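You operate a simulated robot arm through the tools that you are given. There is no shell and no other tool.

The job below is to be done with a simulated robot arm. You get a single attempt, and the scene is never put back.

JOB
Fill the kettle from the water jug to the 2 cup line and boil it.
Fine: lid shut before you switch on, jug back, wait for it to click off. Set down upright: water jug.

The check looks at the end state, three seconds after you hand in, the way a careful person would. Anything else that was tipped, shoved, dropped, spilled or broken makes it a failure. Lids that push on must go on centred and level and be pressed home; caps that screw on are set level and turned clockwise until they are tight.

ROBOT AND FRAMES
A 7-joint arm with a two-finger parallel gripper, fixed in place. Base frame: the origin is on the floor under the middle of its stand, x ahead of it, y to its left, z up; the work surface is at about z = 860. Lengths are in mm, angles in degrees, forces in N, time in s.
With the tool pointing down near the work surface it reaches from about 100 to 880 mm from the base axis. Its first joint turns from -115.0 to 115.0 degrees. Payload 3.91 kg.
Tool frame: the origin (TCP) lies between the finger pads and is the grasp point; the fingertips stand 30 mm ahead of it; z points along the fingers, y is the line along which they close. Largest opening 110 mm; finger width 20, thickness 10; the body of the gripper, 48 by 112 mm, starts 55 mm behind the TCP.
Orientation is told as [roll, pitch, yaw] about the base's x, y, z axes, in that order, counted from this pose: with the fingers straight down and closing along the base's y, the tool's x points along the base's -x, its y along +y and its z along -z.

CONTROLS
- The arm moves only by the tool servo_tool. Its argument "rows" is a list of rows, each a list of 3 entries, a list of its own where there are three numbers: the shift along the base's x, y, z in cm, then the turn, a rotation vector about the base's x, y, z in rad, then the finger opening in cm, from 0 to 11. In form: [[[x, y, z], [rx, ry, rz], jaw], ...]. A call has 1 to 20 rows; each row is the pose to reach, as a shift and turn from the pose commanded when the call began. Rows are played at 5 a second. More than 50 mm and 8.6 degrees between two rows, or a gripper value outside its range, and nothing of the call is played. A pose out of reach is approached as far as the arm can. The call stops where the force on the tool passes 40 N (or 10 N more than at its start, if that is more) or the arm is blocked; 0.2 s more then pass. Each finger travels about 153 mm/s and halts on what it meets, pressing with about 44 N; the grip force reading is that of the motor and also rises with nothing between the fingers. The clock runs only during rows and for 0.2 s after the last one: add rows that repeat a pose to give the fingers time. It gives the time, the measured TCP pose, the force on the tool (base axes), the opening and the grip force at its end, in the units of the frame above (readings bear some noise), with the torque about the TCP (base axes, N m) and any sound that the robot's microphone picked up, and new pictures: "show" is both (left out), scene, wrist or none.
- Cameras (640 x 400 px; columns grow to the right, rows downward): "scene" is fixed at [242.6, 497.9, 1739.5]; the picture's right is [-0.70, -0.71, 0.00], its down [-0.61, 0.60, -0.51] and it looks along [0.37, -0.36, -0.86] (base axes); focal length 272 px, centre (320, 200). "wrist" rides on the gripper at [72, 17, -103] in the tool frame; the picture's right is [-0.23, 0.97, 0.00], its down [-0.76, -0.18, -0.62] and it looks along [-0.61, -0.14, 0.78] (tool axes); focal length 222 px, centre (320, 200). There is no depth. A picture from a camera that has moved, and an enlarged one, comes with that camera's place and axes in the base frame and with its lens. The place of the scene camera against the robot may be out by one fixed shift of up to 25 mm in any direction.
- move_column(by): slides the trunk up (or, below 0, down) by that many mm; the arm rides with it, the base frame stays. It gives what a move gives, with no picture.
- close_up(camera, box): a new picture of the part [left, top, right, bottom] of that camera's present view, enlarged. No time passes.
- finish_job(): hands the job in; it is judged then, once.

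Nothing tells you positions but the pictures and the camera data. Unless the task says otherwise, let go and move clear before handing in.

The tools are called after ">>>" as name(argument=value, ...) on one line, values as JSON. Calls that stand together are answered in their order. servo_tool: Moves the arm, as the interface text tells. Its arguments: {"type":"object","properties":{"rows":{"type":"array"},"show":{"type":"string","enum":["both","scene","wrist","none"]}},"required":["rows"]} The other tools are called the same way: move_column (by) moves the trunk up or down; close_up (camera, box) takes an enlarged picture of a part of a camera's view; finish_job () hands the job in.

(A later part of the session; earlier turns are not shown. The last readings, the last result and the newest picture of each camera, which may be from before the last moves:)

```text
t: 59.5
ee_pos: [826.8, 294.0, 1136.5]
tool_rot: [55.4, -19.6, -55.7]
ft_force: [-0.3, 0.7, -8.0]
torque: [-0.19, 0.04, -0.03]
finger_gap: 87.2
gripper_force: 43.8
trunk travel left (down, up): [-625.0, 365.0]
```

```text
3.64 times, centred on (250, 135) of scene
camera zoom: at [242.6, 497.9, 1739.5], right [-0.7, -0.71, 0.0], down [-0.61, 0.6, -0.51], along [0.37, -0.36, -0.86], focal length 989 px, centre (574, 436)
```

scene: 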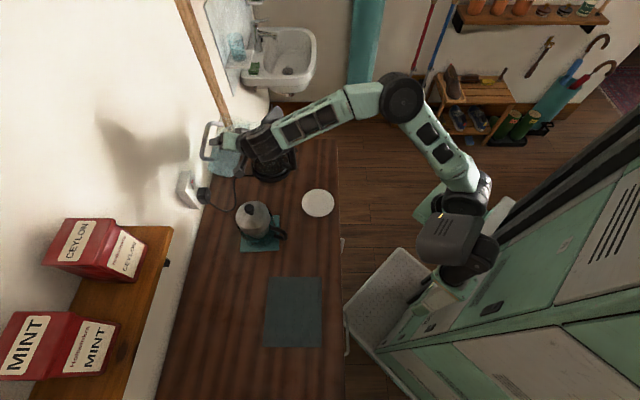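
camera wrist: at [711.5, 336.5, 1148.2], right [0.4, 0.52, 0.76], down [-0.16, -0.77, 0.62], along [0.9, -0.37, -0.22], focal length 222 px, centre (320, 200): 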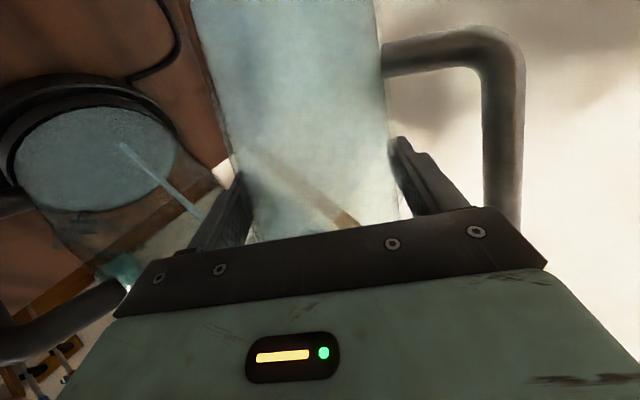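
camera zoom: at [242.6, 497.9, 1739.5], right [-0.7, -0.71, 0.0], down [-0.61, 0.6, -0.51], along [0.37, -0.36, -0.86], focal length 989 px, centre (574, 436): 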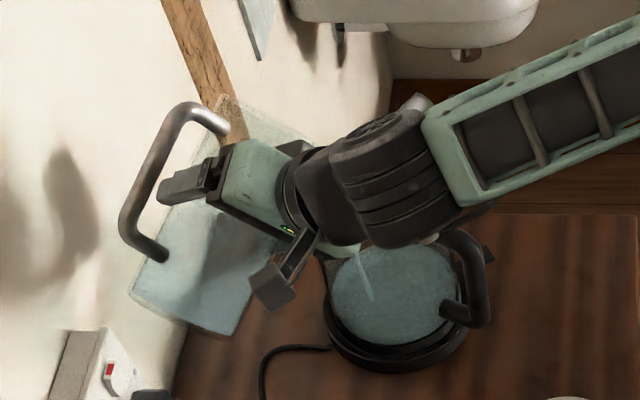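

>>> servo_tool(rows=[[[0, -0.03, 0.35], [0.034, 0.006, 0], 8], [[0.01, -0.07, 0.69], [0.069, 0.012, 0], 8], [[0.01, -0.07, 0.69], [0.069, 0.012, 0], 8], [[0.01, -0.07, 0.69], [0.069, 0.012, 0], 8], [[0.01, -0.07, 0.69], [0.069, 0.012, 0], 8], [[0.01, -0.07, 0.69], [0.069, 0.012, 0], 8], [[0.01, -0.07, 0.69], [0.069, 0.012, 0], 8], [[0.01, -0.07, 0.69], [0.069, 0.012, 0], 8]], show="wrist")

>>> close_up(camera="wrist", box=[60, 190, 180, 280])

>>> close_up(camera="scene", box=[190, 80, 310, 190])

```text
t: 61.3
ee_pos: [826.7, 293.9, 1143.2]
tool_rot: [57.1, -15.9, -56.4]
ft_force: [-0.2, -0.3, -8.0]
torque: [-0.16, 0.03, -0.05]
finger_gap: 87.3
gripper_force: 43.6
trunk travel left (down, up): [-625.0, 365.0]
camera wrist: at [713.4, 325.2, 1191.7], right [0.44, 0.3, 0.85], down [-0.14, -0.91, 0.39], along [0.89, -0.29, -0.36], focal length 222 px, centre (320, 200)
```

wrist: 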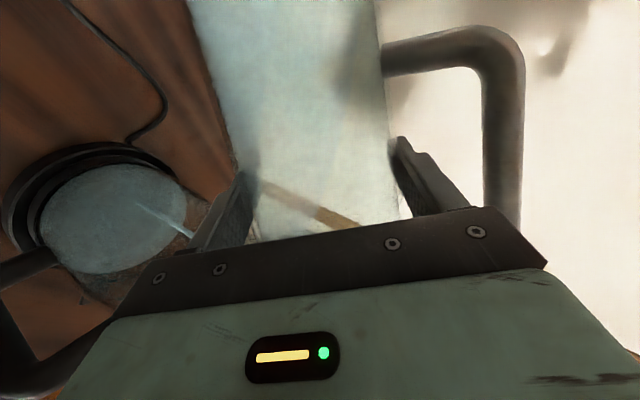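

```text
4.44 times, centred on (120, 235) of wrist
camera zoom: at [713.4, 325.2, 1191.7], right [0.44, 0.3, 0.85], down [-0.14, -0.91, 0.39], along [0.89, -0.29, -0.36], focal length 987 px, centre (1209, 44)
```

zoom: 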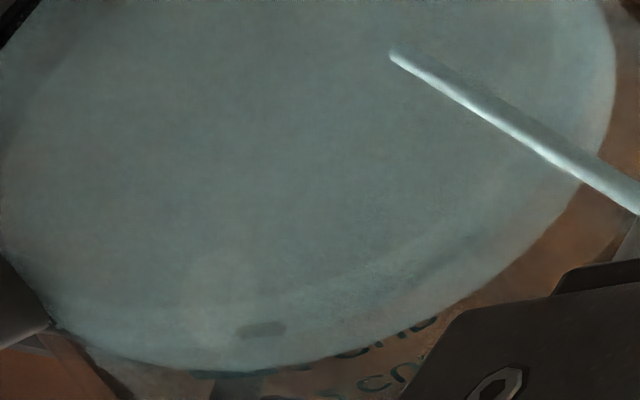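

```text
3.64 times, centred on (250, 135) of scene
camera zoom: at [242.6, 497.9, 1739.5], right [-0.7, -0.71, 0.0], down [-0.61, 0.6, -0.51], along [0.37, -0.36, -0.86], focal length 989 px, centre (574, 436)
```

zoom: 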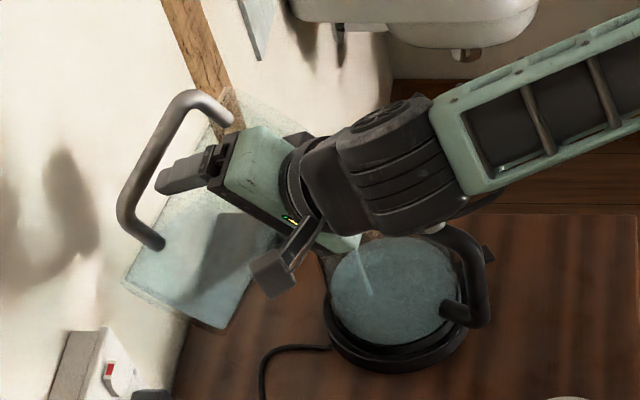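

>>> servo_tool(rows=[[[0, -0.05, 0.34], [0.034, 0.006, 0], 8], [[0.02, -0.11, 0.68], [0.069, 0.012, 0], 8], [[0.02, -0.11, 0.68], [0.069, 0.012, 0], 8], [[0.02, -0.11, 0.68], [0.069, 0.012, 0], 8], [[0.02, -0.11, 0.68], [0.069, 0.012, 0], 8], [[0.02, -0.11, 0.68], [0.069, 0.012, 0], 8], [[0.02, -0.11, 0.68], [0.069, 0.012, 0], 8], [[0.02, -0.11, 0.68], [0.069, 0.012, 0], 8]], show="none")

>>> close_up(camera="wrist", box=[40, 190, 200, 300])

>>> close_up(camera="scene", box=[240, 130, 320, 190])

```text
t: 63.1
ee_pos: [826.9, 292.4, 1150.3]
tool_rot: [58.8, -12.2, -56.8]
ft_force: [-0.1, 0.6, -6.2]
torque: [-0.14, 0.0, -0.04]
finger_gap: 87.0
gripper_force: 44.8
trunk travel left (down, up): [-625.0, 365.0]
```

```text
3.64 times, centred on (120, 245) of wrist
camera zoom: at [714.1, 320.9, 1202.1], right [0.45, 0.24, 0.86], down [-0.13, -0.93, 0.33], along [0.88, -0.26, -0.39], focal length 808 px, centre (1047, 36)
```

zoom: 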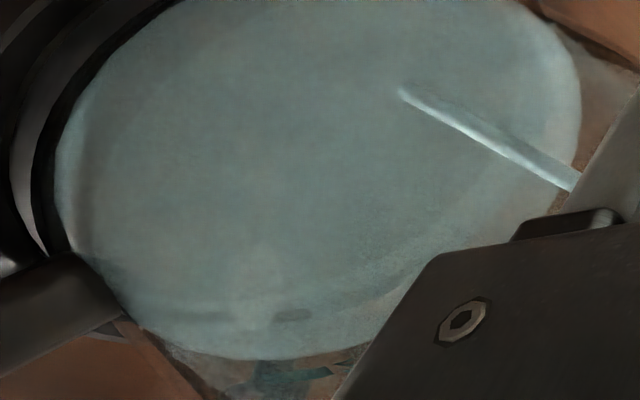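

```text
6.67 times, centred on (280, 160) of scene
camera zoom: at [242.6, 497.9, 1739.5], right [-0.7, -0.71, 0.0], down [-0.61, 0.6, -0.51], along [0.37, -0.36, -0.86], focal length 1812 px, centre (587, 467)
```

zoom: 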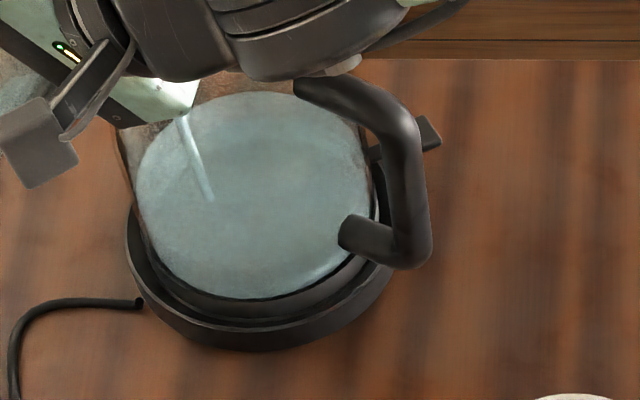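

I'll tilt back to pause the flow and check the level against the marks.

>>> servo_tool(rows=[[[-0.01, 0.06, -0.9], [-0.09, -0.016, 0], 8], [[-0.02, 0.12, -1.8], [-0.18, -0.032, 0], 8], [[-0.03, 0.17, -2.76], [-0.275, -0.0486, 0], 8], [[-0.03, 0.17, -2.76], [-0.275, -0.0486, 0], 8], [[-0.03, 0.17, -2.76], [-0.275, -0.0486, 0], 8], [[-0.03, 0.17, -2.76], [-0.275, -0.0486, 0], 8]], show="none")

>>> close_up(camera="wrist", box=[60, 190, 180, 280])

>>> servo_tool(rows=[[[0, 0, 0], [0, 0, 0], 8], [[0, 0, 0], [0, 0, 0], 8], [[0, 0, 0], [0, 0, 0], 8]], show="none")

```text
t: 64.5
ee_pos: [827.7, 293.3, 1122.5]
tool_rot: [51.6, -26.8, -54.5]
ft_force: [-0.4, -0.8, -6.6]
torque: [-0.15, 0.01, -0.01]
finger_gap: 87.3
gripper_force: 44.1
trunk travel left (down, up): [-625.0, 365.0]
```

```text
4.44 times, centred on (120, 235) of wrist
camera zoom: at [711.3, 334.4, 1159.4], right [0.41, 0.47, 0.78], down [-0.16, -0.81, 0.56], along [0.9, -0.35, -0.26], focal length 987 px, centre (1209, 44)
```

zoom: 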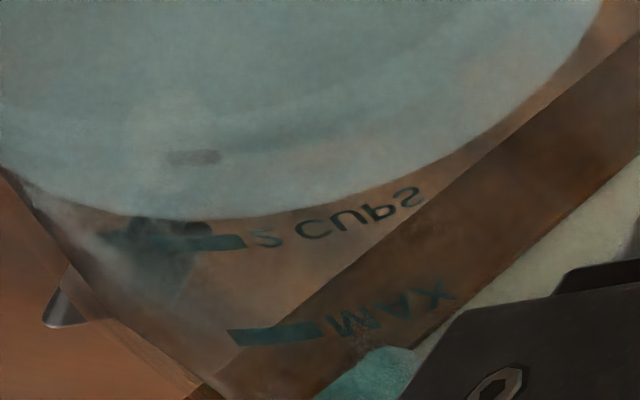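

```text
t: 65.3
ee_pos: [827.0, 293.1, 1121.8]
tool_rot: [51.7, -26.8, -54.5]
ft_force: [0.0, -0.6, -6.6]
torque: [-0.12, 0.02, -0.01]
finger_gap: 87.0
gripper_force: 43.9
trunk travel left (down, up): [-625.0, 365.0]
```

The flow has stopped. Triangulating the marks (1 CUP z≈908.5, 2 CUPS ≈925, inner radius ≈68) puts the water at about 920, or ~1.7 cups. The weight loss (~430 mL) agrees. I'll add a short pulse and re-check.

>>> servo_tool(rows=[[[0.01, -0.06, 0.9], [0.092, 0.0162, 0], 8], [[0.02, -0.12, 1.8], [0.184, 0.0324, 0], 8], [[0.03, -0.17, 2.76], [0.275, 0.0486, 0], 8], [[0.03, -0.17, 2.76], [0.275, 0.0486, 0], 8], [[0.03, -0.17, 2.76], [0.275, 0.0486, 0], 8], [[0.02, -0.12, 1.8], [0.184, 0.0324, 0], 8], [[0.01, -0.06, 0.9], [0.092, 0.0162, 0], 8], [[0, 0, 0], [0, 0, 0], 8], [[0, 0, 0], [0, 0, 0], 8], [[0, 0, 0], [0, 0, 0], 8], [[0, 0, 0], [0, 0, 0], 8]], show="none")

>>> close_up(camera="wrist", box=[60, 190, 180, 280])

```text
t: 67.7
ee_pos: [827.3, 294.6, 1121.4]
tool_rot: [51.7, -26.8, -54.4]
ft_force: [-0.3, -0.9, -5.7]
torque: [-0.13, 0.04, 0.01]
finger_gap: 87.4
gripper_force: 43.8
trunk travel left (down, up): [-625.0, 365.0]
```

```text
4.44 times, centred on (120, 235) of wrist
camera zoom: at [711.5, 334.6, 1159.2], right [0.41, 0.47, 0.78], down [-0.16, -0.81, 0.56], along [0.9, -0.35, -0.26], focal length 987 px, centre (1209, 44)
```

zoom: 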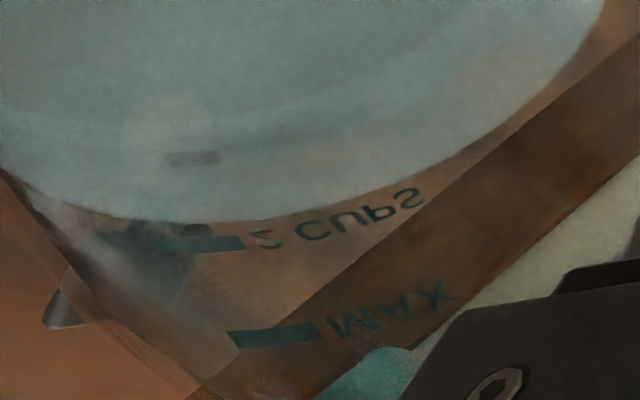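

>>> servo_tool(rows=[[[0.01, -0.08, 1.03], [0.103, 0.0182, 0], 8], [[0.03, -0.16, 2.06], [0.206, 0.0364, 0], 8], [[0.04, -0.25, 3.1], [0.309, 0.0547, 0], 8], [[0.04, -0.25, 3.1], [0.309, 0.0547, 0], 8], [[0.04, -0.25, 3.1], [0.309, 0.0547, 0], 8], [[0.03, -0.16, 2.06], [0.206, 0.0364, 0], 8], [[0.01, -0.08, 1.03], [0.103, 0.0182, 0], 8], [[0, 0, 0], [0, 0, 0], 8], [[0, 0, 0], [0, 0, 0], 8], [[0, 0, 0], [0, 0, 0], 8], [[0, 0, 0], [0, 0, 0], 8]], show="none")

>>> close_up(camera="wrist", box=[60, 190, 180, 280])

>>> close_up(camera="scene", box=[190, 80, 310, 190])

```text
t: 70.1
ee_pos: [827.1, 293.9, 1122.8]
tool_rot: [51.7, -26.8, -54.4]
ft_force: [0.5, 0.2, -6.4]
torque: [-0.12, 0.06, 0.0]
finger_gap: 87.3
gripper_force: 43.9
trunk travel left (down, up): [-625.0, 365.0]
```

```text
4.44 times, centred on (120, 235) of wrist
camera zoom: at [712.1, 334.4, 1159.7], right [0.41, 0.47, 0.78], down [-0.16, -0.81, 0.56], along [0.9, -0.35, -0.26], focal length 987 px, centre (1209, 44)
```

zoom: 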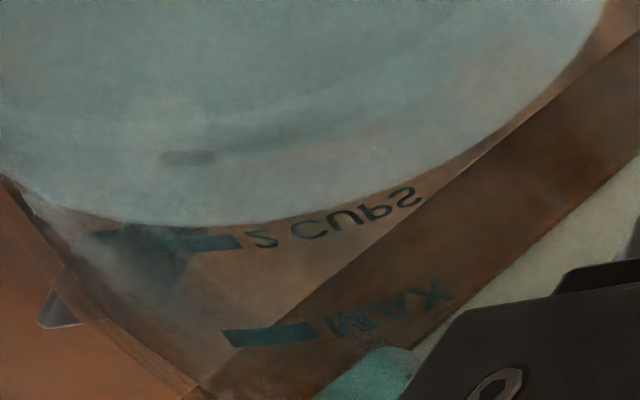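

```text
3.64 times, centred on (250, 135) of scene
camera zoom: at [242.6, 497.9, 1739.5], right [-0.7, -0.71, 0.0], down [-0.61, 0.6, -0.51], along [0.37, -0.36, -0.86], focal length 989 px, centre (574, 436)
```

zoom: 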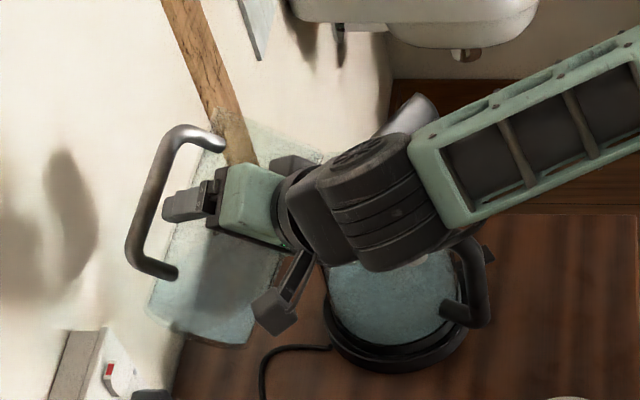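

>>> servo_tool(rows=[[[0.02, -0.1, 1.15], [0.115, 0.0202, 0], 8], [[0.04, -0.22, 2.3], [0.229, 0.0405, 0], 8], [[0.06, -0.33, 3.44], [0.344, 0.0607, 0], 8], [[0.06, -0.33, 3.44], [0.344, 0.0607, 0], 8], [[0.04, -0.22, 2.3], [0.229, 0.0405, 0], 8], [[0.02, -0.1, 1.15], [0.115, 0.0202, 0], 8], [[0, 0, 0], [0, 0, 0], 8], [[0, 0, 0], [0, 0, 0], 8], [[0, 0, 0], [0, 0, 0], 8], [[0, 0, 0], [0, 0, 0], 8]], show="none")

>>> close_up(camera="wrist", box=[60, 190, 180, 280])

```text
t: 72.3
ee_pos: [827.0, 293.9, 1120.9]
tool_rot: [51.6, -26.8, -54.4]
ft_force: [-0.2, -0.2, -6.4]
torque: [-0.16, 0.05, 0.0]
finger_gap: 87.3
gripper_force: 44.6
trunk travel left (down, up): [-625.0, 365.0]
```

```text
4.44 times, centred on (120, 235) of wrist
camera zoom: at [711.4, 334.6, 1158.9], right [0.41, 0.47, 0.78], down [-0.16, -0.81, 0.56], along [0.9, -0.35, -0.26], focal length 987 px, centre (1209, 44)
```

zoom: 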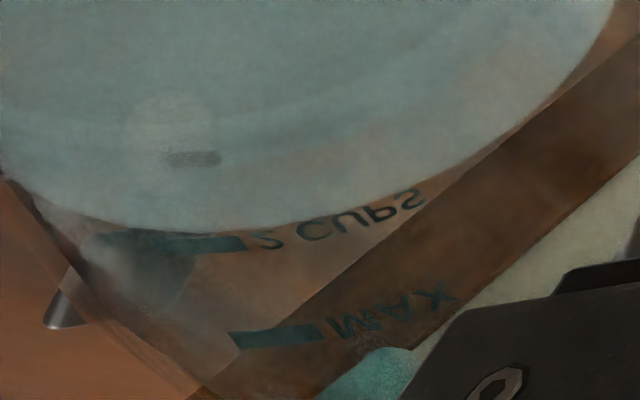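

The water edge is now right at the 2 CUPS tick as seen from this angle. A higher zoom will show how exact that is.

>>> close_up(camera="wrist", box=[75, 225, 125, 262])

>>> close_up(camera="scene", box=[255, 135, 310, 180])

```text
10.81 times, centred on (100, 244) of wrist
camera zoom: at [711.4, 334.6, 1158.9], right [0.41, 0.47, 0.78], down [-0.16, -0.81, 0.56], along [0.9, -0.35, -0.26], focal length 2401 px, centre (2698, -270)
```

zoom: 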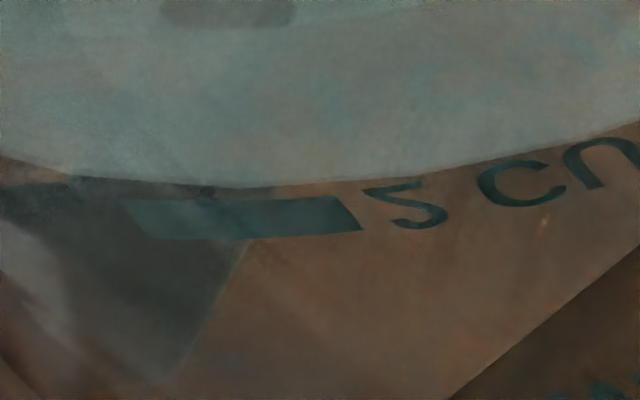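

```text
8.89 times, centred on (282, 158) of scene
camera zoom: at [242.6, 497.9, 1739.5], right [-0.7, -0.71, 0.0], down [-0.61, 0.6, -0.51], along [0.37, -0.36, -0.86], focal length 2417 px, centre (653, 578)
```

zoom: 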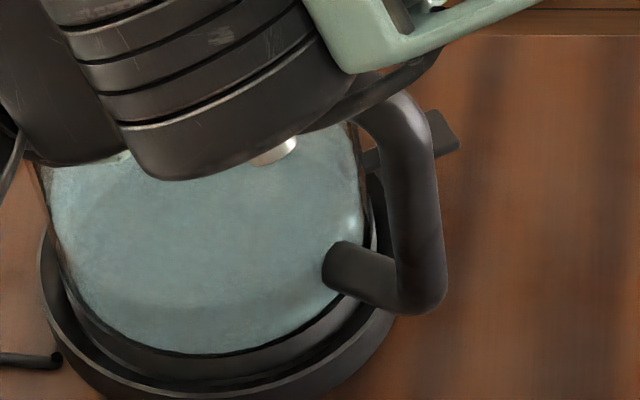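

>>> close_up(camera="wrist", box=[40, 110, 200, 270])

>>> close_up(camera="wrist", box=[40, 150, 100, 210])

>>> close_up(camera="wrist", box=[140, 130, 200, 190])

```text
2.50 times, centred on (120, 190) of wrist
camera zoom: at [711.4, 334.6, 1158.9], right [0.41, 0.47, 0.78], down [-0.16, -0.81, 0.56], along [0.9, -0.35, -0.26], focal length 555 px, centre (820, 225)
```

zoom: 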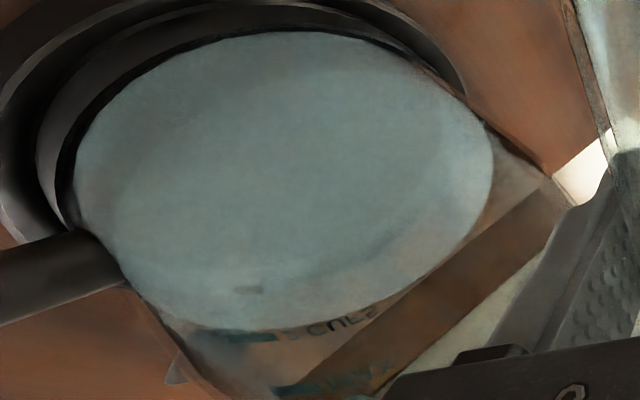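

```text
6.67 times, centred on (70, 180) of wrist
camera zoom: at [711.4, 334.6, 1158.9], right [0.41, 0.47, 0.78], down [-0.16, -0.81, 0.56], along [0.9, -0.35, -0.26], focal length 1481 px, centre (1987, 333)
```

zoom: 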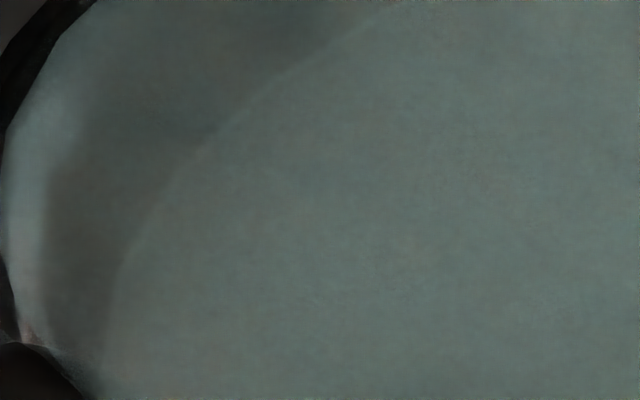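

```text
6.67 times, centred on (170, 160) of wrist
camera zoom: at [711.4, 334.6, 1158.9], right [0.41, 0.47, 0.78], down [-0.16, -0.81, 0.56], along [0.9, -0.35, -0.26], focal length 1481 px, centre (1320, 467)
```

zoom: 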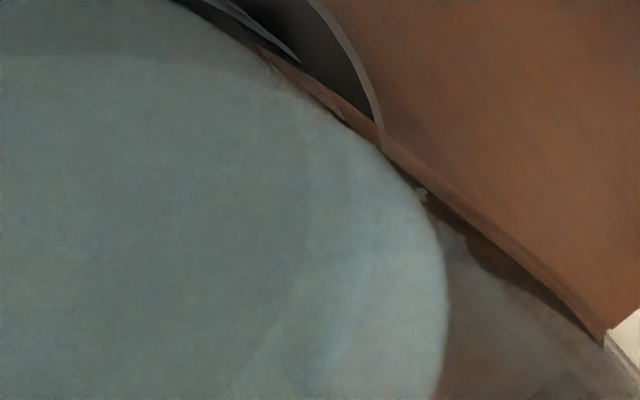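

The horizontal check is best done empty-handed, so I'll bring the jug upright, lift it clear, and return it to its place.

>>> servo_tool(rows=[[[0, 0.1, 0.8], [-0.115, -0.0201, 0], 8], [[0, 0.2, 1.8], [-0.24, -0.042, 0], 8], [[0, 0.3, 3], [-0.365, -0.0638, 0], 8], [[0, 0.4, 4.2], [-0.49, -0.0857, 0], 8], [[0, 0.5, 5.4], [-0.615, -0.1076, 0], 8], [[0, 0.6, 6.4], [-0.735, -0.1286, 0], 8], [[0, 0.65, 7.1], [-0.83, -0.1452, 0], 8], [[0, 0.65, 7.4], [-0.8615, -0.1507, 0], 8], [[0, 0.65, 7.4], [-0.8615, -0.1507, 0], 8], [[0, 0.65, 7.4], [-0.8615, -0.1507, 0], 8]])

>>> close_up(camera="scene", box=[180, 70, 330, 200])

```text
t: 74.5
ee_pos: [827.0, 300.4, 1195.8]
tool_rot: [-0.2, -65.0, -13.8]
ft_force: [-0.4, -0.1, -5.8]
torque: [-0.05, 0.07, -0.01]
finger_gap: 87.3
gripper_force: 43.8
trunk travel left (down, up): [-625.0, 365.0]
camera wrist: at [710.4, 347.3, 1175.1], right [0.33, 0.92, 0.2], down [-0.28, -0.11, 0.95], along [0.9, -0.37, 0.22], focal length 222 px, centre (320, 200)
```

scene: 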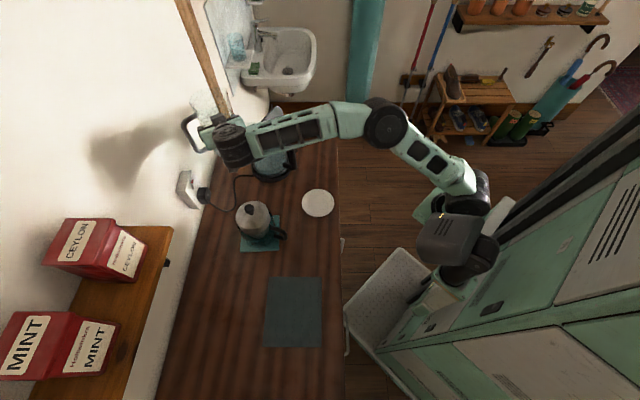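
wrist: 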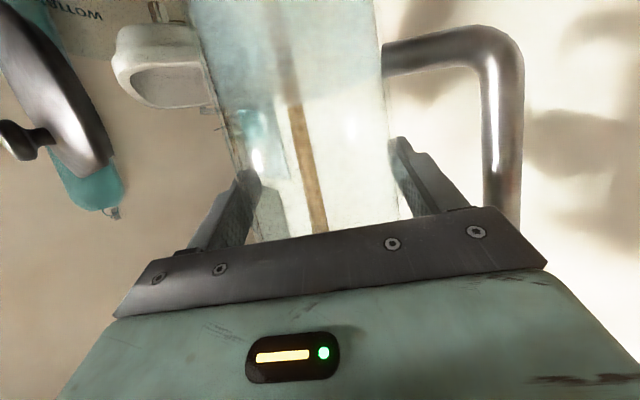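

```text
3.08 times, centred on (255, 135) of scene
camera zoom: at [242.6, 497.9, 1739.5], right [-0.7, -0.71, 0.0], down [-0.61, 0.6, -0.51], along [0.37, -0.36, -0.86], focal length 836 px, centre (520, 400)
```

zoom: 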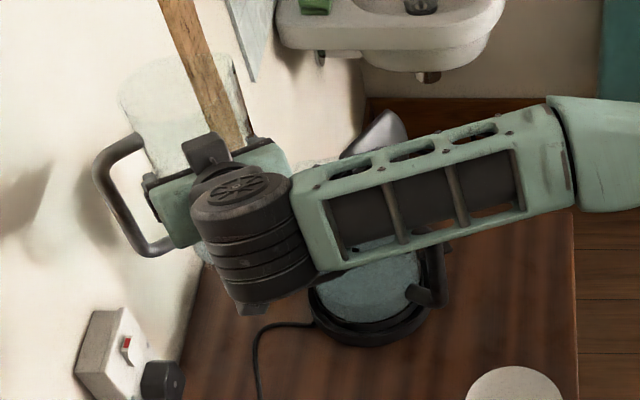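

The jug is upright with about 5.8–6.2 N remaining, so roughly 470 mL went in. I'll carry it back along the same path.

>>> servo_tool(rows=[[[-0.5, 0, 0], [0, 0, 0.04], 8], [[-1.5, 0, 0], [0, 0, 0.1], 8], [[-3.5, -0.1, 0], [0, 0, 0.18], 8], [[-6, -0.3, 0], [0, 0, 0.27], 8], [[-9, -0.5, 0], [0, 0, 0.37], 8], [[-12, -0.7, 0], [0, 0, 0.47], 8], [[-15.2, -0.7, 0], [0, 0, 0.57], 8], [[-18.4, -0.7, 0], [0, 0, 0.67], 8], [[-21.6, -0.6, 0], [0, 0, 0.77], 8], [[-24.7, -0.2, 0], [0, 0, 0.87], 8], [[-27.7, 0.5, 0], [0, 0, 0.97], 8], [[-30.4, 1.6, 0], [0, 0, 1.07], 8], [[-32.8, 3, 0], [0, 0, 1.17], 8], [[-34.8, 4.7, 0], [0, 0, 1.27], 8], [[-36.4, 6.6, 0], [0, 0, 1.37], 8], [[-37.7, 8.6, 0], [0, 0, 1.47], 8], [[-38.6, 10.4, 0], [0, 0, 1.56], 8], [[-39.3, 12, 0], [0, 0, 1.63], 8], [[-39.7, 13, 0], [0, 0, 1.68], 8], [[-39.8, 13.4, 0], [0, 0, 1.7], 8]])

>>> close_up(camera="scene", box=[240, 100, 310, 190])

>>> close_up(camera="scene", box=[200, 180, 340, 320])

```text
t: 78.7
ee_pos: [429.5, 435.6, 1196.3]
tool_rot: [-0.1, -64.9, 83.6]
ft_force: [-0.3, -0.4, -6.0]
torque: [-0.07, -0.08, 0.01]
finger_gap: 87.1
gripper_force: 44.0
trunk travel left (down, up): [-625.0, 365.0]
camera wrist: at [398.4, 313.8, 1175.3], right [-0.96, 0.21, 0.2], down [0.15, -0.26, 0.95], along [0.25, 0.94, 0.22], focal length 222 px, centre (320, 200)
```

scene: 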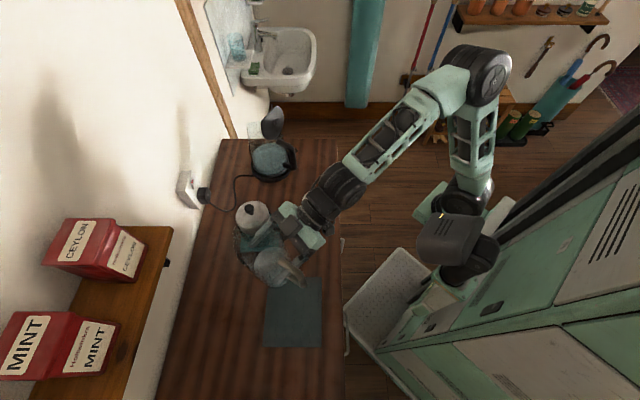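
wrist: 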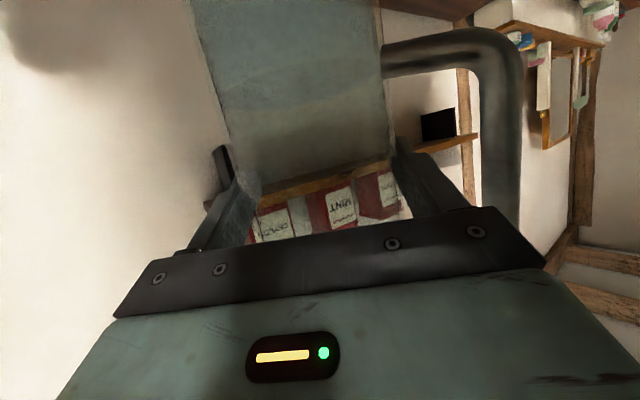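

```text
4.44 times, centred on (275, 145) of scene
camera zoom: at [242.6, 497.9, 1739.5], right [-0.7, -0.71, 0.0], down [-0.61, 0.6, -0.51], along [0.37, -0.36, -0.86], focal length 1208 px, centre (520, 444)
```

zoom: 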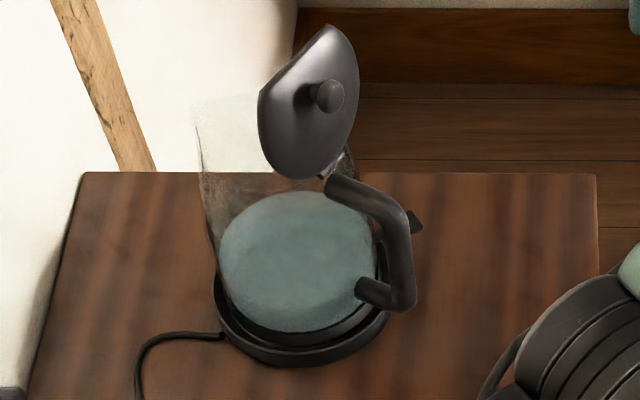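

```text
2.86 times, centred on (270, 250) of scene
camera zoom: at [242.6, 497.9, 1739.5], right [-0.7, -0.71, 0.0], down [-0.61, 0.6, -0.51], along [0.37, -0.36, -0.86], focal length 777 px, centre (463, 57)
```

zoom: 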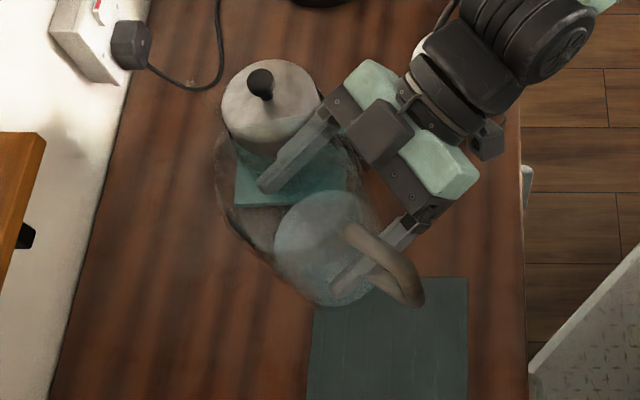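

Kettle and table look clean. Now lowering the jug back to its original spot.

>>> servo_tool(rows=[[[0, 0.8, -0.5], [0, 0, 0.02], 8], [[0, 2, -1.5], [0, 0, 0.04], 8], [[0.1, 3.5, -3.5], [0, 0, 0.06], 8], [[0.3, 5, -6], [0, 0, 0.08], 8], [[0.6, 6.4, -8.6], [0, 0, 0.1], 8], [[1, 7.8, -11.2], [0, 0, 0.112], 8], [[1.6, 9.2, -13.6], [0, 0, 0.112], 8], [[2.3, 10.6, -15.8], [0, 0, 0.112], 8], [[3, 12.2, -17.8], [0, 0, 0.112], 8], [[3.8, 14, -19.4], [0, 0, 0.112], 8], [[4.6, 15.8, -20.5], [0, 0, 0.112], 8], [[5.3, 17.4, -21], [0, 0, 0.112], 8], [[5.75, 18.6, -21.2], [0, 0, 0.112], 8], [[5.85, 19.2, -21.2], [0, 0, 0.112], 8], [[5.85, 19.2, -21.2], [0, 0, 0.112], 8]])

>>> close_up(camera="wrist", box=[160, 0, 560, 250])

```text
t: 81.9
ee_pos: [487.0, 628.2, 983.5]
tool_rot: [0.0, -64.9, 90.0]
ft_force: [0.2, 0.5, -6.2]
torque: [-0.07, -0.06, -0.01]
finger_gap: 87.4
gripper_force: 44.5
trunk travel left (down, up): [-625.0, 365.0]
camera wrist: at [469.9, 503.2, 962.8], right [-0.97, 0.1, 0.21], down [0.18, -0.24, 0.95], along [0.14, 0.96, 0.22], focal length 222 px, centre (320, 200)
```

scene: 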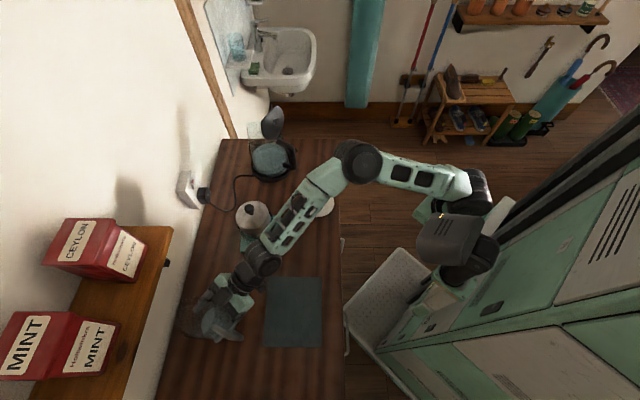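
wrist: 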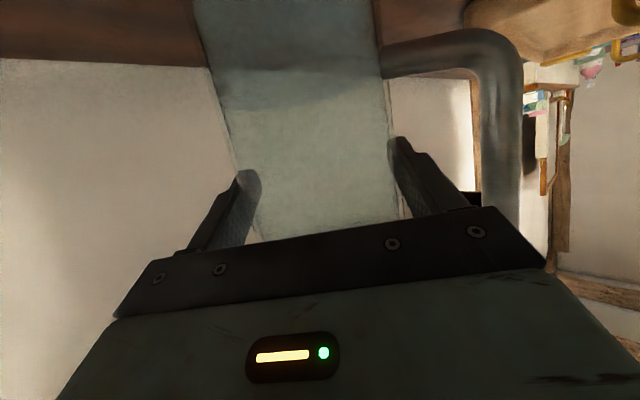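

```text
1.60 times, centred on (360, 125) of wrist
camera zoom: at [469.9, 503.2, 962.8], right [-0.97, 0.1, 0.21], down [0.18, -0.24, 0.95], along [0.14, 0.96, 0.22], focal length 355 px, centre (256, 320)
```

zoom: 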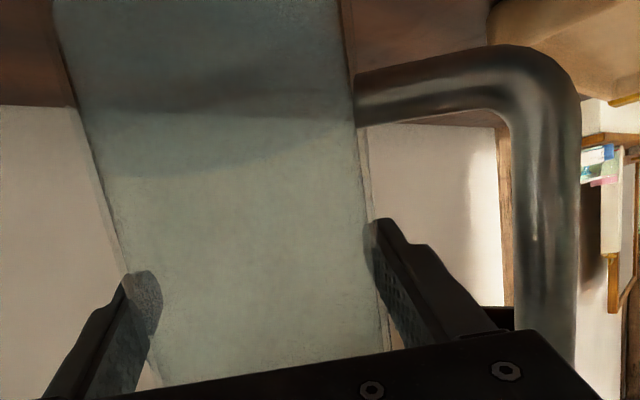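

>>> servo_tool(rows=[[[0, 0, -0.6], [0, 0, 0], 8], [[0, 0, -1.2], [0, 0, 0], 8], [[0, 0, -1.8], [0, 0, 0], 8], [[0, 0, -2.2], [0, 0, 0], 8], [[0, 0, -2.4], [0, 0, 0], 8], [[0, 0, -2.5], [0, 0, 0], 8], [[0, 0, -2.5], [0, 0, 0], 8]], show="none")

```text
t: 83.5
ee_pos: [486.4, 625.9, 960.2]
tool_rot: [-0.1, -65.0, 89.9]
ft_force: [0.9, 0.7, -4.3]
torque: [0.04, -0.06, -0.05]
finger_gap: 87.5
gripper_force: 43.9
trunk travel left (down, up): [-625.0, 365.0]
```

>>> servo_tool(rows=[[[0, 0, -0.1], [0, 0, 0], 8], [[0, 0, -0.2], [0, 0, 0], 8], [[0, 0, -0.2], [0, 0, 0], 8]], show="none")

>>> servo_tool(rows=[[[0, 0, -0.1], [0, 0, 0], 8], [[0, 0, -0.1], [0, 0, 0], 8]], show="wrist")

```text
t: 84.3
ee_pos: [487.3, 627.4, 959.9]
tool_rot: [-0.2, -65.2, 89.9]
ft_force: [-0.4, -1.8, 6.6]
torque: [0.34, -0.1, -0.01]
finger_gap: 87.4
gripper_force: 44.0
trunk travel left (down, up): [-625.0, 365.0]
```

```text
t: 84.9
ee_pos: [486.9, 627.1, 959.9]
tool_rot: [-0.3, -65.4, 90.1]
ft_force: [-0.5, -1.5, 16.7]
torque: [0.85, -0.09, 0.04]
finger_gap: 87.3
gripper_force: 44.2
trunk travel left (down, up): [-625.0, 365.0]
camera wrist: at [470.0, 503.4, 937.5], right [-0.97, 0.1, 0.2], down [0.17, -0.25, 0.95], along [0.14, 0.96, 0.23], focal length 222 px, centre (320, 200)
```

wrist: 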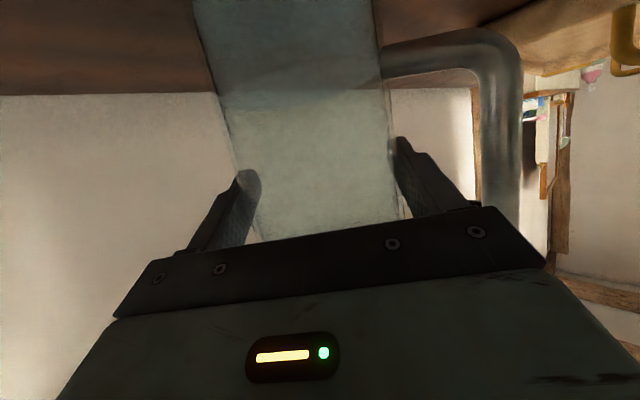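

The jug is on the table (upward reaction felt). I'll unload the press, then open just enough to release and check.

>>> servo_tool(rows=[[[0, 0, 0.1], [0, 0, 0], 8], [[0, 0, 0.2], [0, 0, 0], 8], [[0, 0, 0.2], [0, 0, 0], 8]], show="none")

>>> servo_tool(rows=[[[0, 0, 0], [0, 0, 0], 8.8], [[0, 0, 0], [0, 0, 0], 9.2], [[0, 0, 0], [0, 0, 0], 9.6], [[0, 0, 0], [0, 0, 0], 9.6]])

>>> close_up(camera="wrist", box=[160, 0, 560, 250])

>>> close_up(camera="scene", box=[170, 230, 310, 360])

```text
t: 85.7
ee_pos: [487.8, 626.3, 960.2]
tool_rot: [-0.1, -65.1, 90.0]
ft_force: [1.3, 3.4, 13.6]
torque: [1.28, -0.28, -0.09]
finger_gap: 87.4
gripper_force: 43.6
trunk travel left (down, up): [-625.0, 365.0]
```

```text
t: 86.7
ee_pos: [487.4, 626.7, 957.9]
tool_rot: [-0.1, -65.1, 89.9]
ft_force: [0.9, -1.5, -0.9]
torque: [0.08, -0.01, -0.01]
finger_gap: 96.1
gripper_force: 0.1
trunk travel left (down, up): [-625.0, 365.0]
camera wrist: at [470.1, 502.9, 937.1], right [-0.97, 0.1, 0.21], down [0.18, -0.24, 0.95], along [0.14, 0.96, 0.22], focal length 222 px, centre (320, 200)
```

scene: 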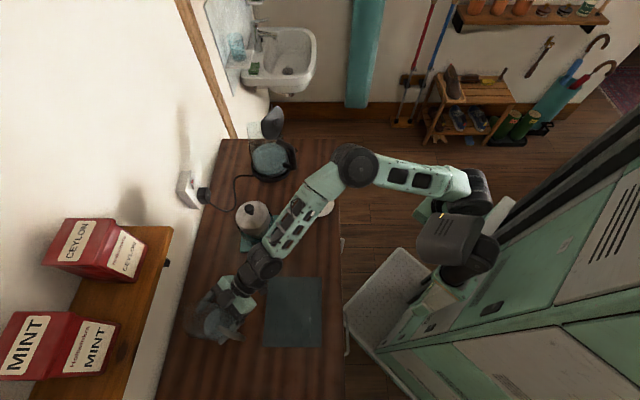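
wrist: 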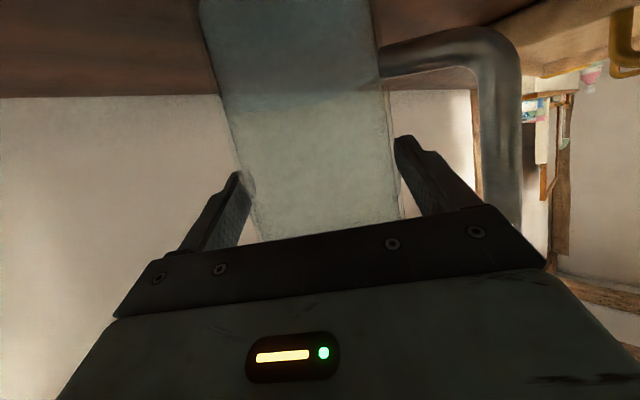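

```text
1.60 times, centred on (360, 125) of wrist
camera zoom: at [470.1, 502.9, 937.1], right [-0.97, 0.1, 0.21], down [0.18, -0.24, 0.95], along [0.14, 0.96, 0.22], focal length 355 px, centre (256, 320)
```

zoom: 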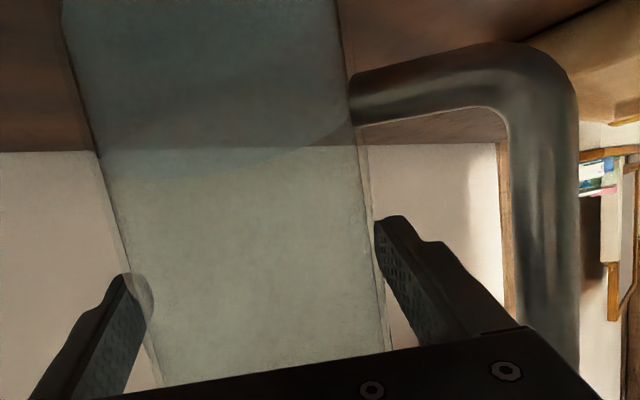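

```text
3.08 times, centred on (240, 295) of scene
camera zoom: at [242.6, 497.9, 1739.5], right [-0.7, -0.71, 0.0], down [-0.61, 0.6, -0.51], along [0.37, -0.36, -0.86], focal length 836 px, centre (566, -92)
```

zoom: 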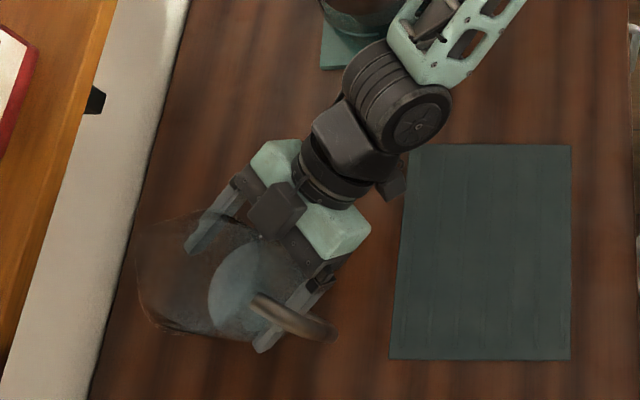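

Released and the jug stands upright. Retreating along the finger axis, out of the handle loop.

>>> servo_tool(rows=[[[0, -0.9, 0.42], [0, 0, 0], 9.6], [[0, -2.3, 1.07], [0, 0, 0], 9.6], [[0, -4.1, 1.91], [0, 0, 0], 9.6], [[0, -6.3, 2.94], [0, 0, 0], 9.6], [[0, -9, 4.2], [0, 0, 0], 9.6], [[0, -12, 5.6], [0, 0, 0], 9.6], [[0, -15, 7], [0, 0, 0], 9.6], [[0, -15, 7], [0, 0, 0], 9.6]])

>>> close_up(camera="wrist", box=[200, 0, 480, 200])

```text
t: 88.5
ee_pos: [486.7, 475.8, 1028.7]
tool_rot: [0.0, -65.0, 90.0]
ft_force: [0.2, -0.2, 0.1]
torque: [0.0, 0.0, 0.02]
finger_gap: 96.2
gripper_force: 0.0
trunk travel left (down, up): [-625.0, 365.0]
camera wrist: at [469.6, 352.3, 1007.6], right [-0.97, 0.1, 0.21], down [0.18, -0.24, 0.95], along [0.14, 0.96, 0.22], focal length 222 px, centre (320, 200)
```

scene: 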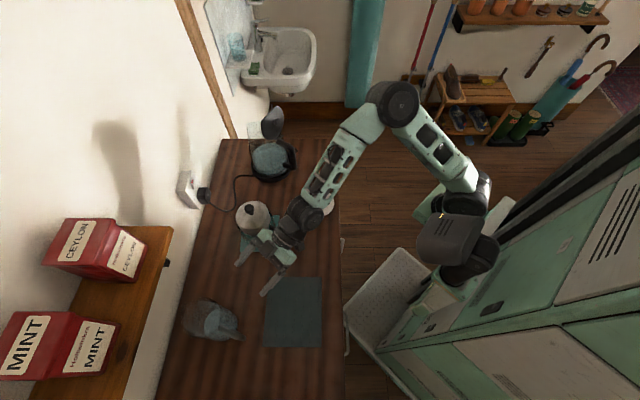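
wrist: 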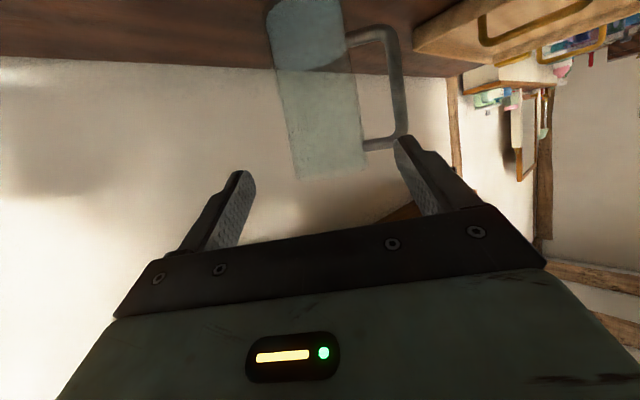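

```text
2.00 times, centred on (340, 100) of wrist
camera zoom: at [469.6, 352.3, 1007.6], right [-0.97, 0.1, 0.21], down [0.18, -0.24, 0.95], along [0.14, 0.96, 0.22], focal length 444 px, centre (280, 400)
```

zoom: 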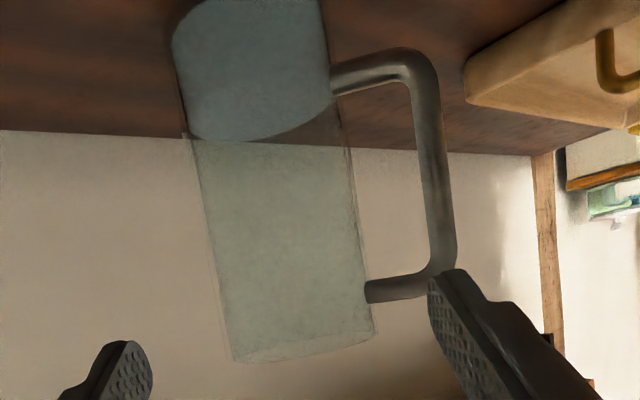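

The jug stands upright back in place with about a third of its water left. Now I'll go to a low viewpoint in front of the kettle to read the level against the marks almost horizontally.

>>> servo_tool(rows=[[[-0.5, -2, 2], [0, 0, -0.06], 9.6], [[-1, -4.5, 4.5], [0, 0, -0.14], 9.6], [[-1.6, -7, 7], [0, 0, -0.22], 9.6], [[-2.3, -9.5, 9.5], [0, 0, -0.3], 9.6], [[-3, -12, 12], [0, 0, -0.4], 9.6], [[-3.6, -14.5, 14], [0, 0, -0.52], 9.6], [[-3.8, -16.8, 14.5], [0, 0, -0.64], 9.6], [[-3.8, -19, 14.5], [0, 0, -0.76], 9.6], [[-3.6, -21.2, 14.5], [0, 0, -0.88], 9.6], [[-3, -23.4, 14.3], [0, 0, -1.0], 9.6], [[-2.2, -25.6, 14], [0, 0, -1.12], 9.6], [[-1.2, -27.6, 13.5], [0, 0, -1.24], 9.6], [[-0.2, -29.6, 13], [0, 0, -1.36], 9.6], [[1, -31.5, 12], [0, 0, -1.46], 9.6], [[2, -33, 11], [0, 0, -1.5], 9.6], [[2, -33, 11], [0, 0, -1.5], 9.6]])

```text
t: 91.9
ee_pos: [507.9, 147.2, 1139.7]
tool_rot: [-0.1, -65.0, 3.9]
ft_force: [0.9, -0.2, 0.7]
torque: [-0.04, 0.01, -0.01]
finger_gap: 96.0
gripper_force: 0.2
trunk travel left (down, up): [-625.0, 365.0]
camera wrist: at [381.6, 155.7, 1117.7], right [0.03, 0.98, 0.21], down [-0.23, -0.19, 0.95], along [0.97, -0.08, 0.22], focal length 222 px, centre (320, 200)
```

scene: 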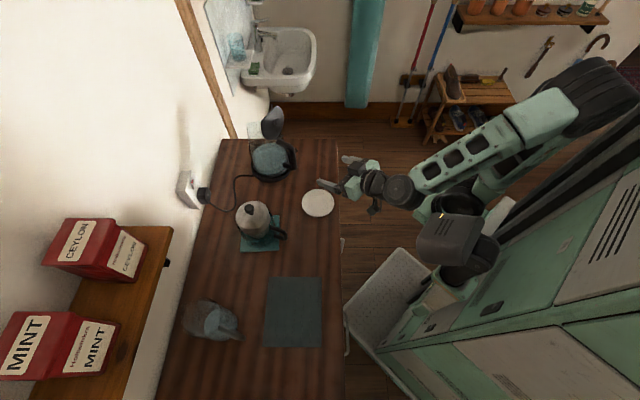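
wrist: 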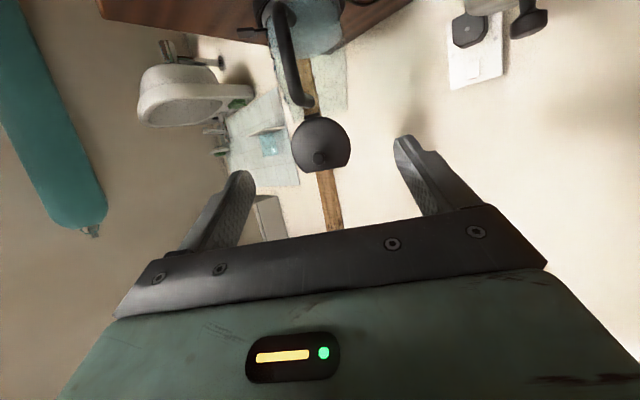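

>>> servo_tool(rows=[[[1, -2, -1], [0, 0, 0.02], 9.6], [[2.2, -4, -3], [0, 0, 0.04], 9.6], [[3.6, -6.2, -5.5], [0, 0, 0.06], 9.6], [[5, -8.4, -8.2], [0, 0, 0.08], 9.6], [[6.4, -10.6, -11], [0, 0, 0.1], 9.6], [[7.7, -12.6, -13.8], [0, 0, 0.12], 9.6], [[8.7, -14.2, -16], [0, 0, 0.14], 9.6], [[9.2, -14.8, -16.8], [0, 0, 0.14], 9.6], [[9.2, -14.8, -16.8], [0, 0, 0.14], 9.6]])

>>> close_up(camera="wrist", box=[240, 60, 440, 200])

```text
t: 93.9
ee_pos: [661.9, 26.8, 977.2]
tool_rot: [-0.1, -65.0, 12.0]
ft_force: [-0.2, -0.1, -0.3]
torque: [0.01, 0.0, 0.03]
finger_gap: 96.0
gripper_force: 0.1
out of reach, approached as far as the arm can: row 3, 4, 5, 6, 7, 8, 9
trunk travel left (down, up): [-625.0, 365.0]
camera wrist: at [537.0, 17.9, 956.1], right [-0.11, 0.97, 0.21], down [-0.2, -0.22, 0.95], along [0.97, 0.06, 0.22], focal length 222 px, centre (320, 200)
```

scene: 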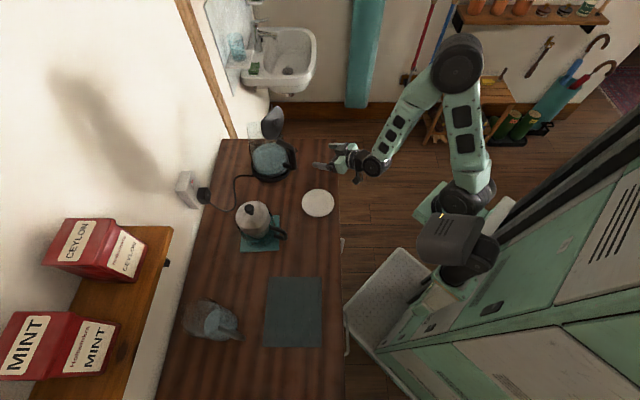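
wrist: 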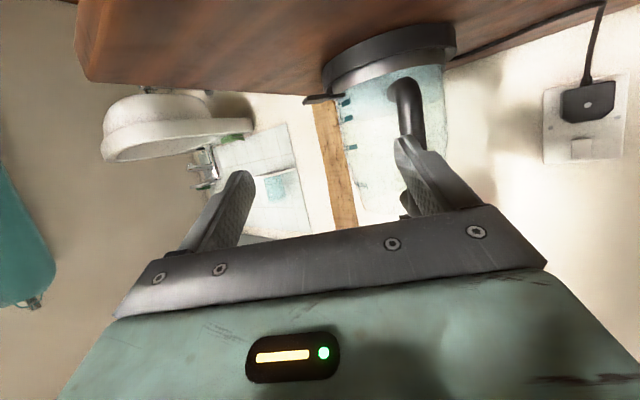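

```text
2.86 times, centred on (340, 130) of wrist
camera zoom: at [537.0, 17.9, 956.1], right [-0.11, 0.97, 0.21], down [-0.2, -0.22, 0.95], along [0.97, 0.06, 0.22], focal length 635 px, centre (263, 400)
```

zoom: 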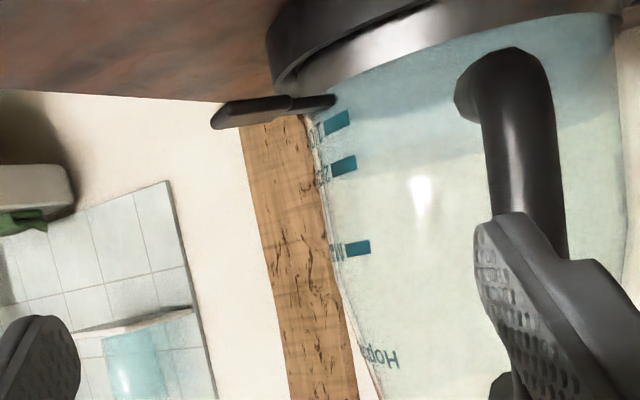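

A near-horizontal view of the marks. Zooming in on the water line.

>>> close_up(camera="wrist", box=[325, 80, 395, 130])

>>> close_up(camera="wrist", box=[330, 90, 370, 120])

```text
8.00 times, centred on (360, 105) of wrist
camera zoom: at [537.0, 17.9, 956.1], right [-0.11, 0.97, 0.21], down [-0.2, -0.22, 0.95], along [0.97, 0.06, 0.22], focal length 1777 px, centre (0, 960)
```

zoom: 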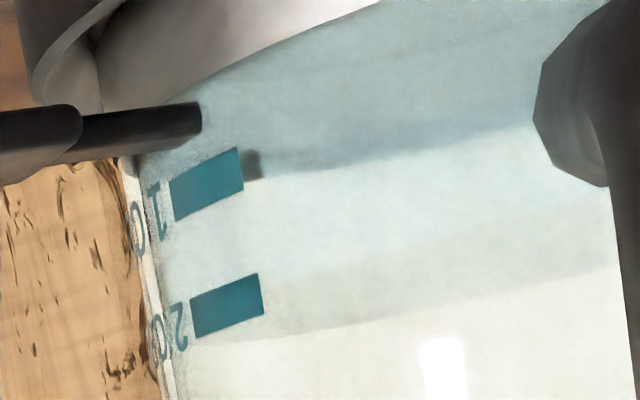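

```text
13.33 times, centred on (350, 105) of wrist
camera zoom: at [537.0, 17.9, 956.1], right [-0.11, 0.97, 0.21], down [-0.2, -0.22, 0.95], along [0.97, 0.06, 0.22], focal length 2962 px, centre (-80, 1467)
```

zoom: 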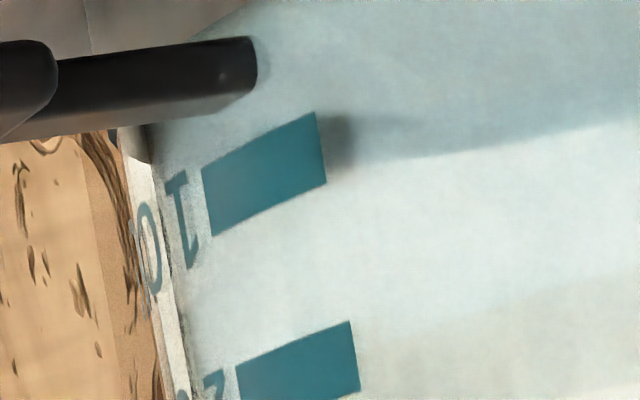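

>>> close_up(camera="wrist", box=[335, 98, 365, 122])

>>> close_up(camera="wrist", box=[350, 70, 450, 140])

```text
16.00 times, centred on (350, 110) of wrist
camera zoom: at [537.0, 17.9, 956.1], right [-0.11, 0.97, 0.21], down [-0.2, -0.22, 0.95], along [0.97, 0.06, 0.22], focal length 3554 px, centre (-160, 1640)
```

zoom: 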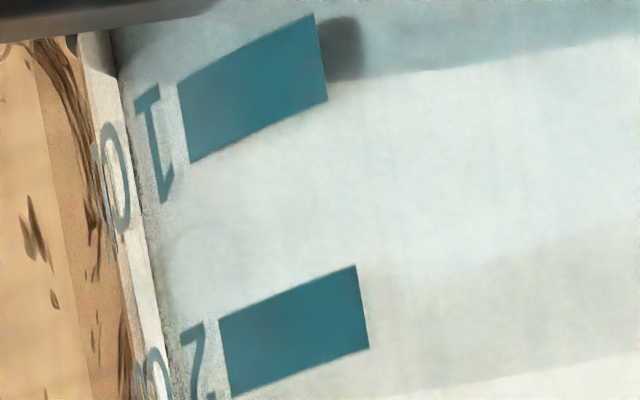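

```text
5.71 times, centred on (400, 105) of wrist
camera zoom: at [537.0, 17.9, 956.1], right [-0.11, 0.97, 0.21], down [-0.2, -0.22, 0.95], along [0.97, 0.06, 0.22], focal length 1269 px, centre (-137, 743)
```

zoom: 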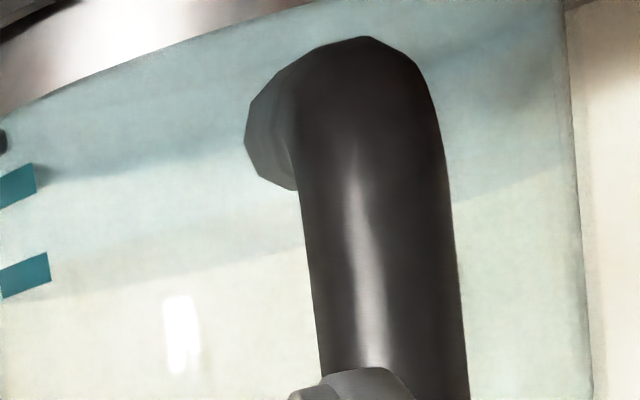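

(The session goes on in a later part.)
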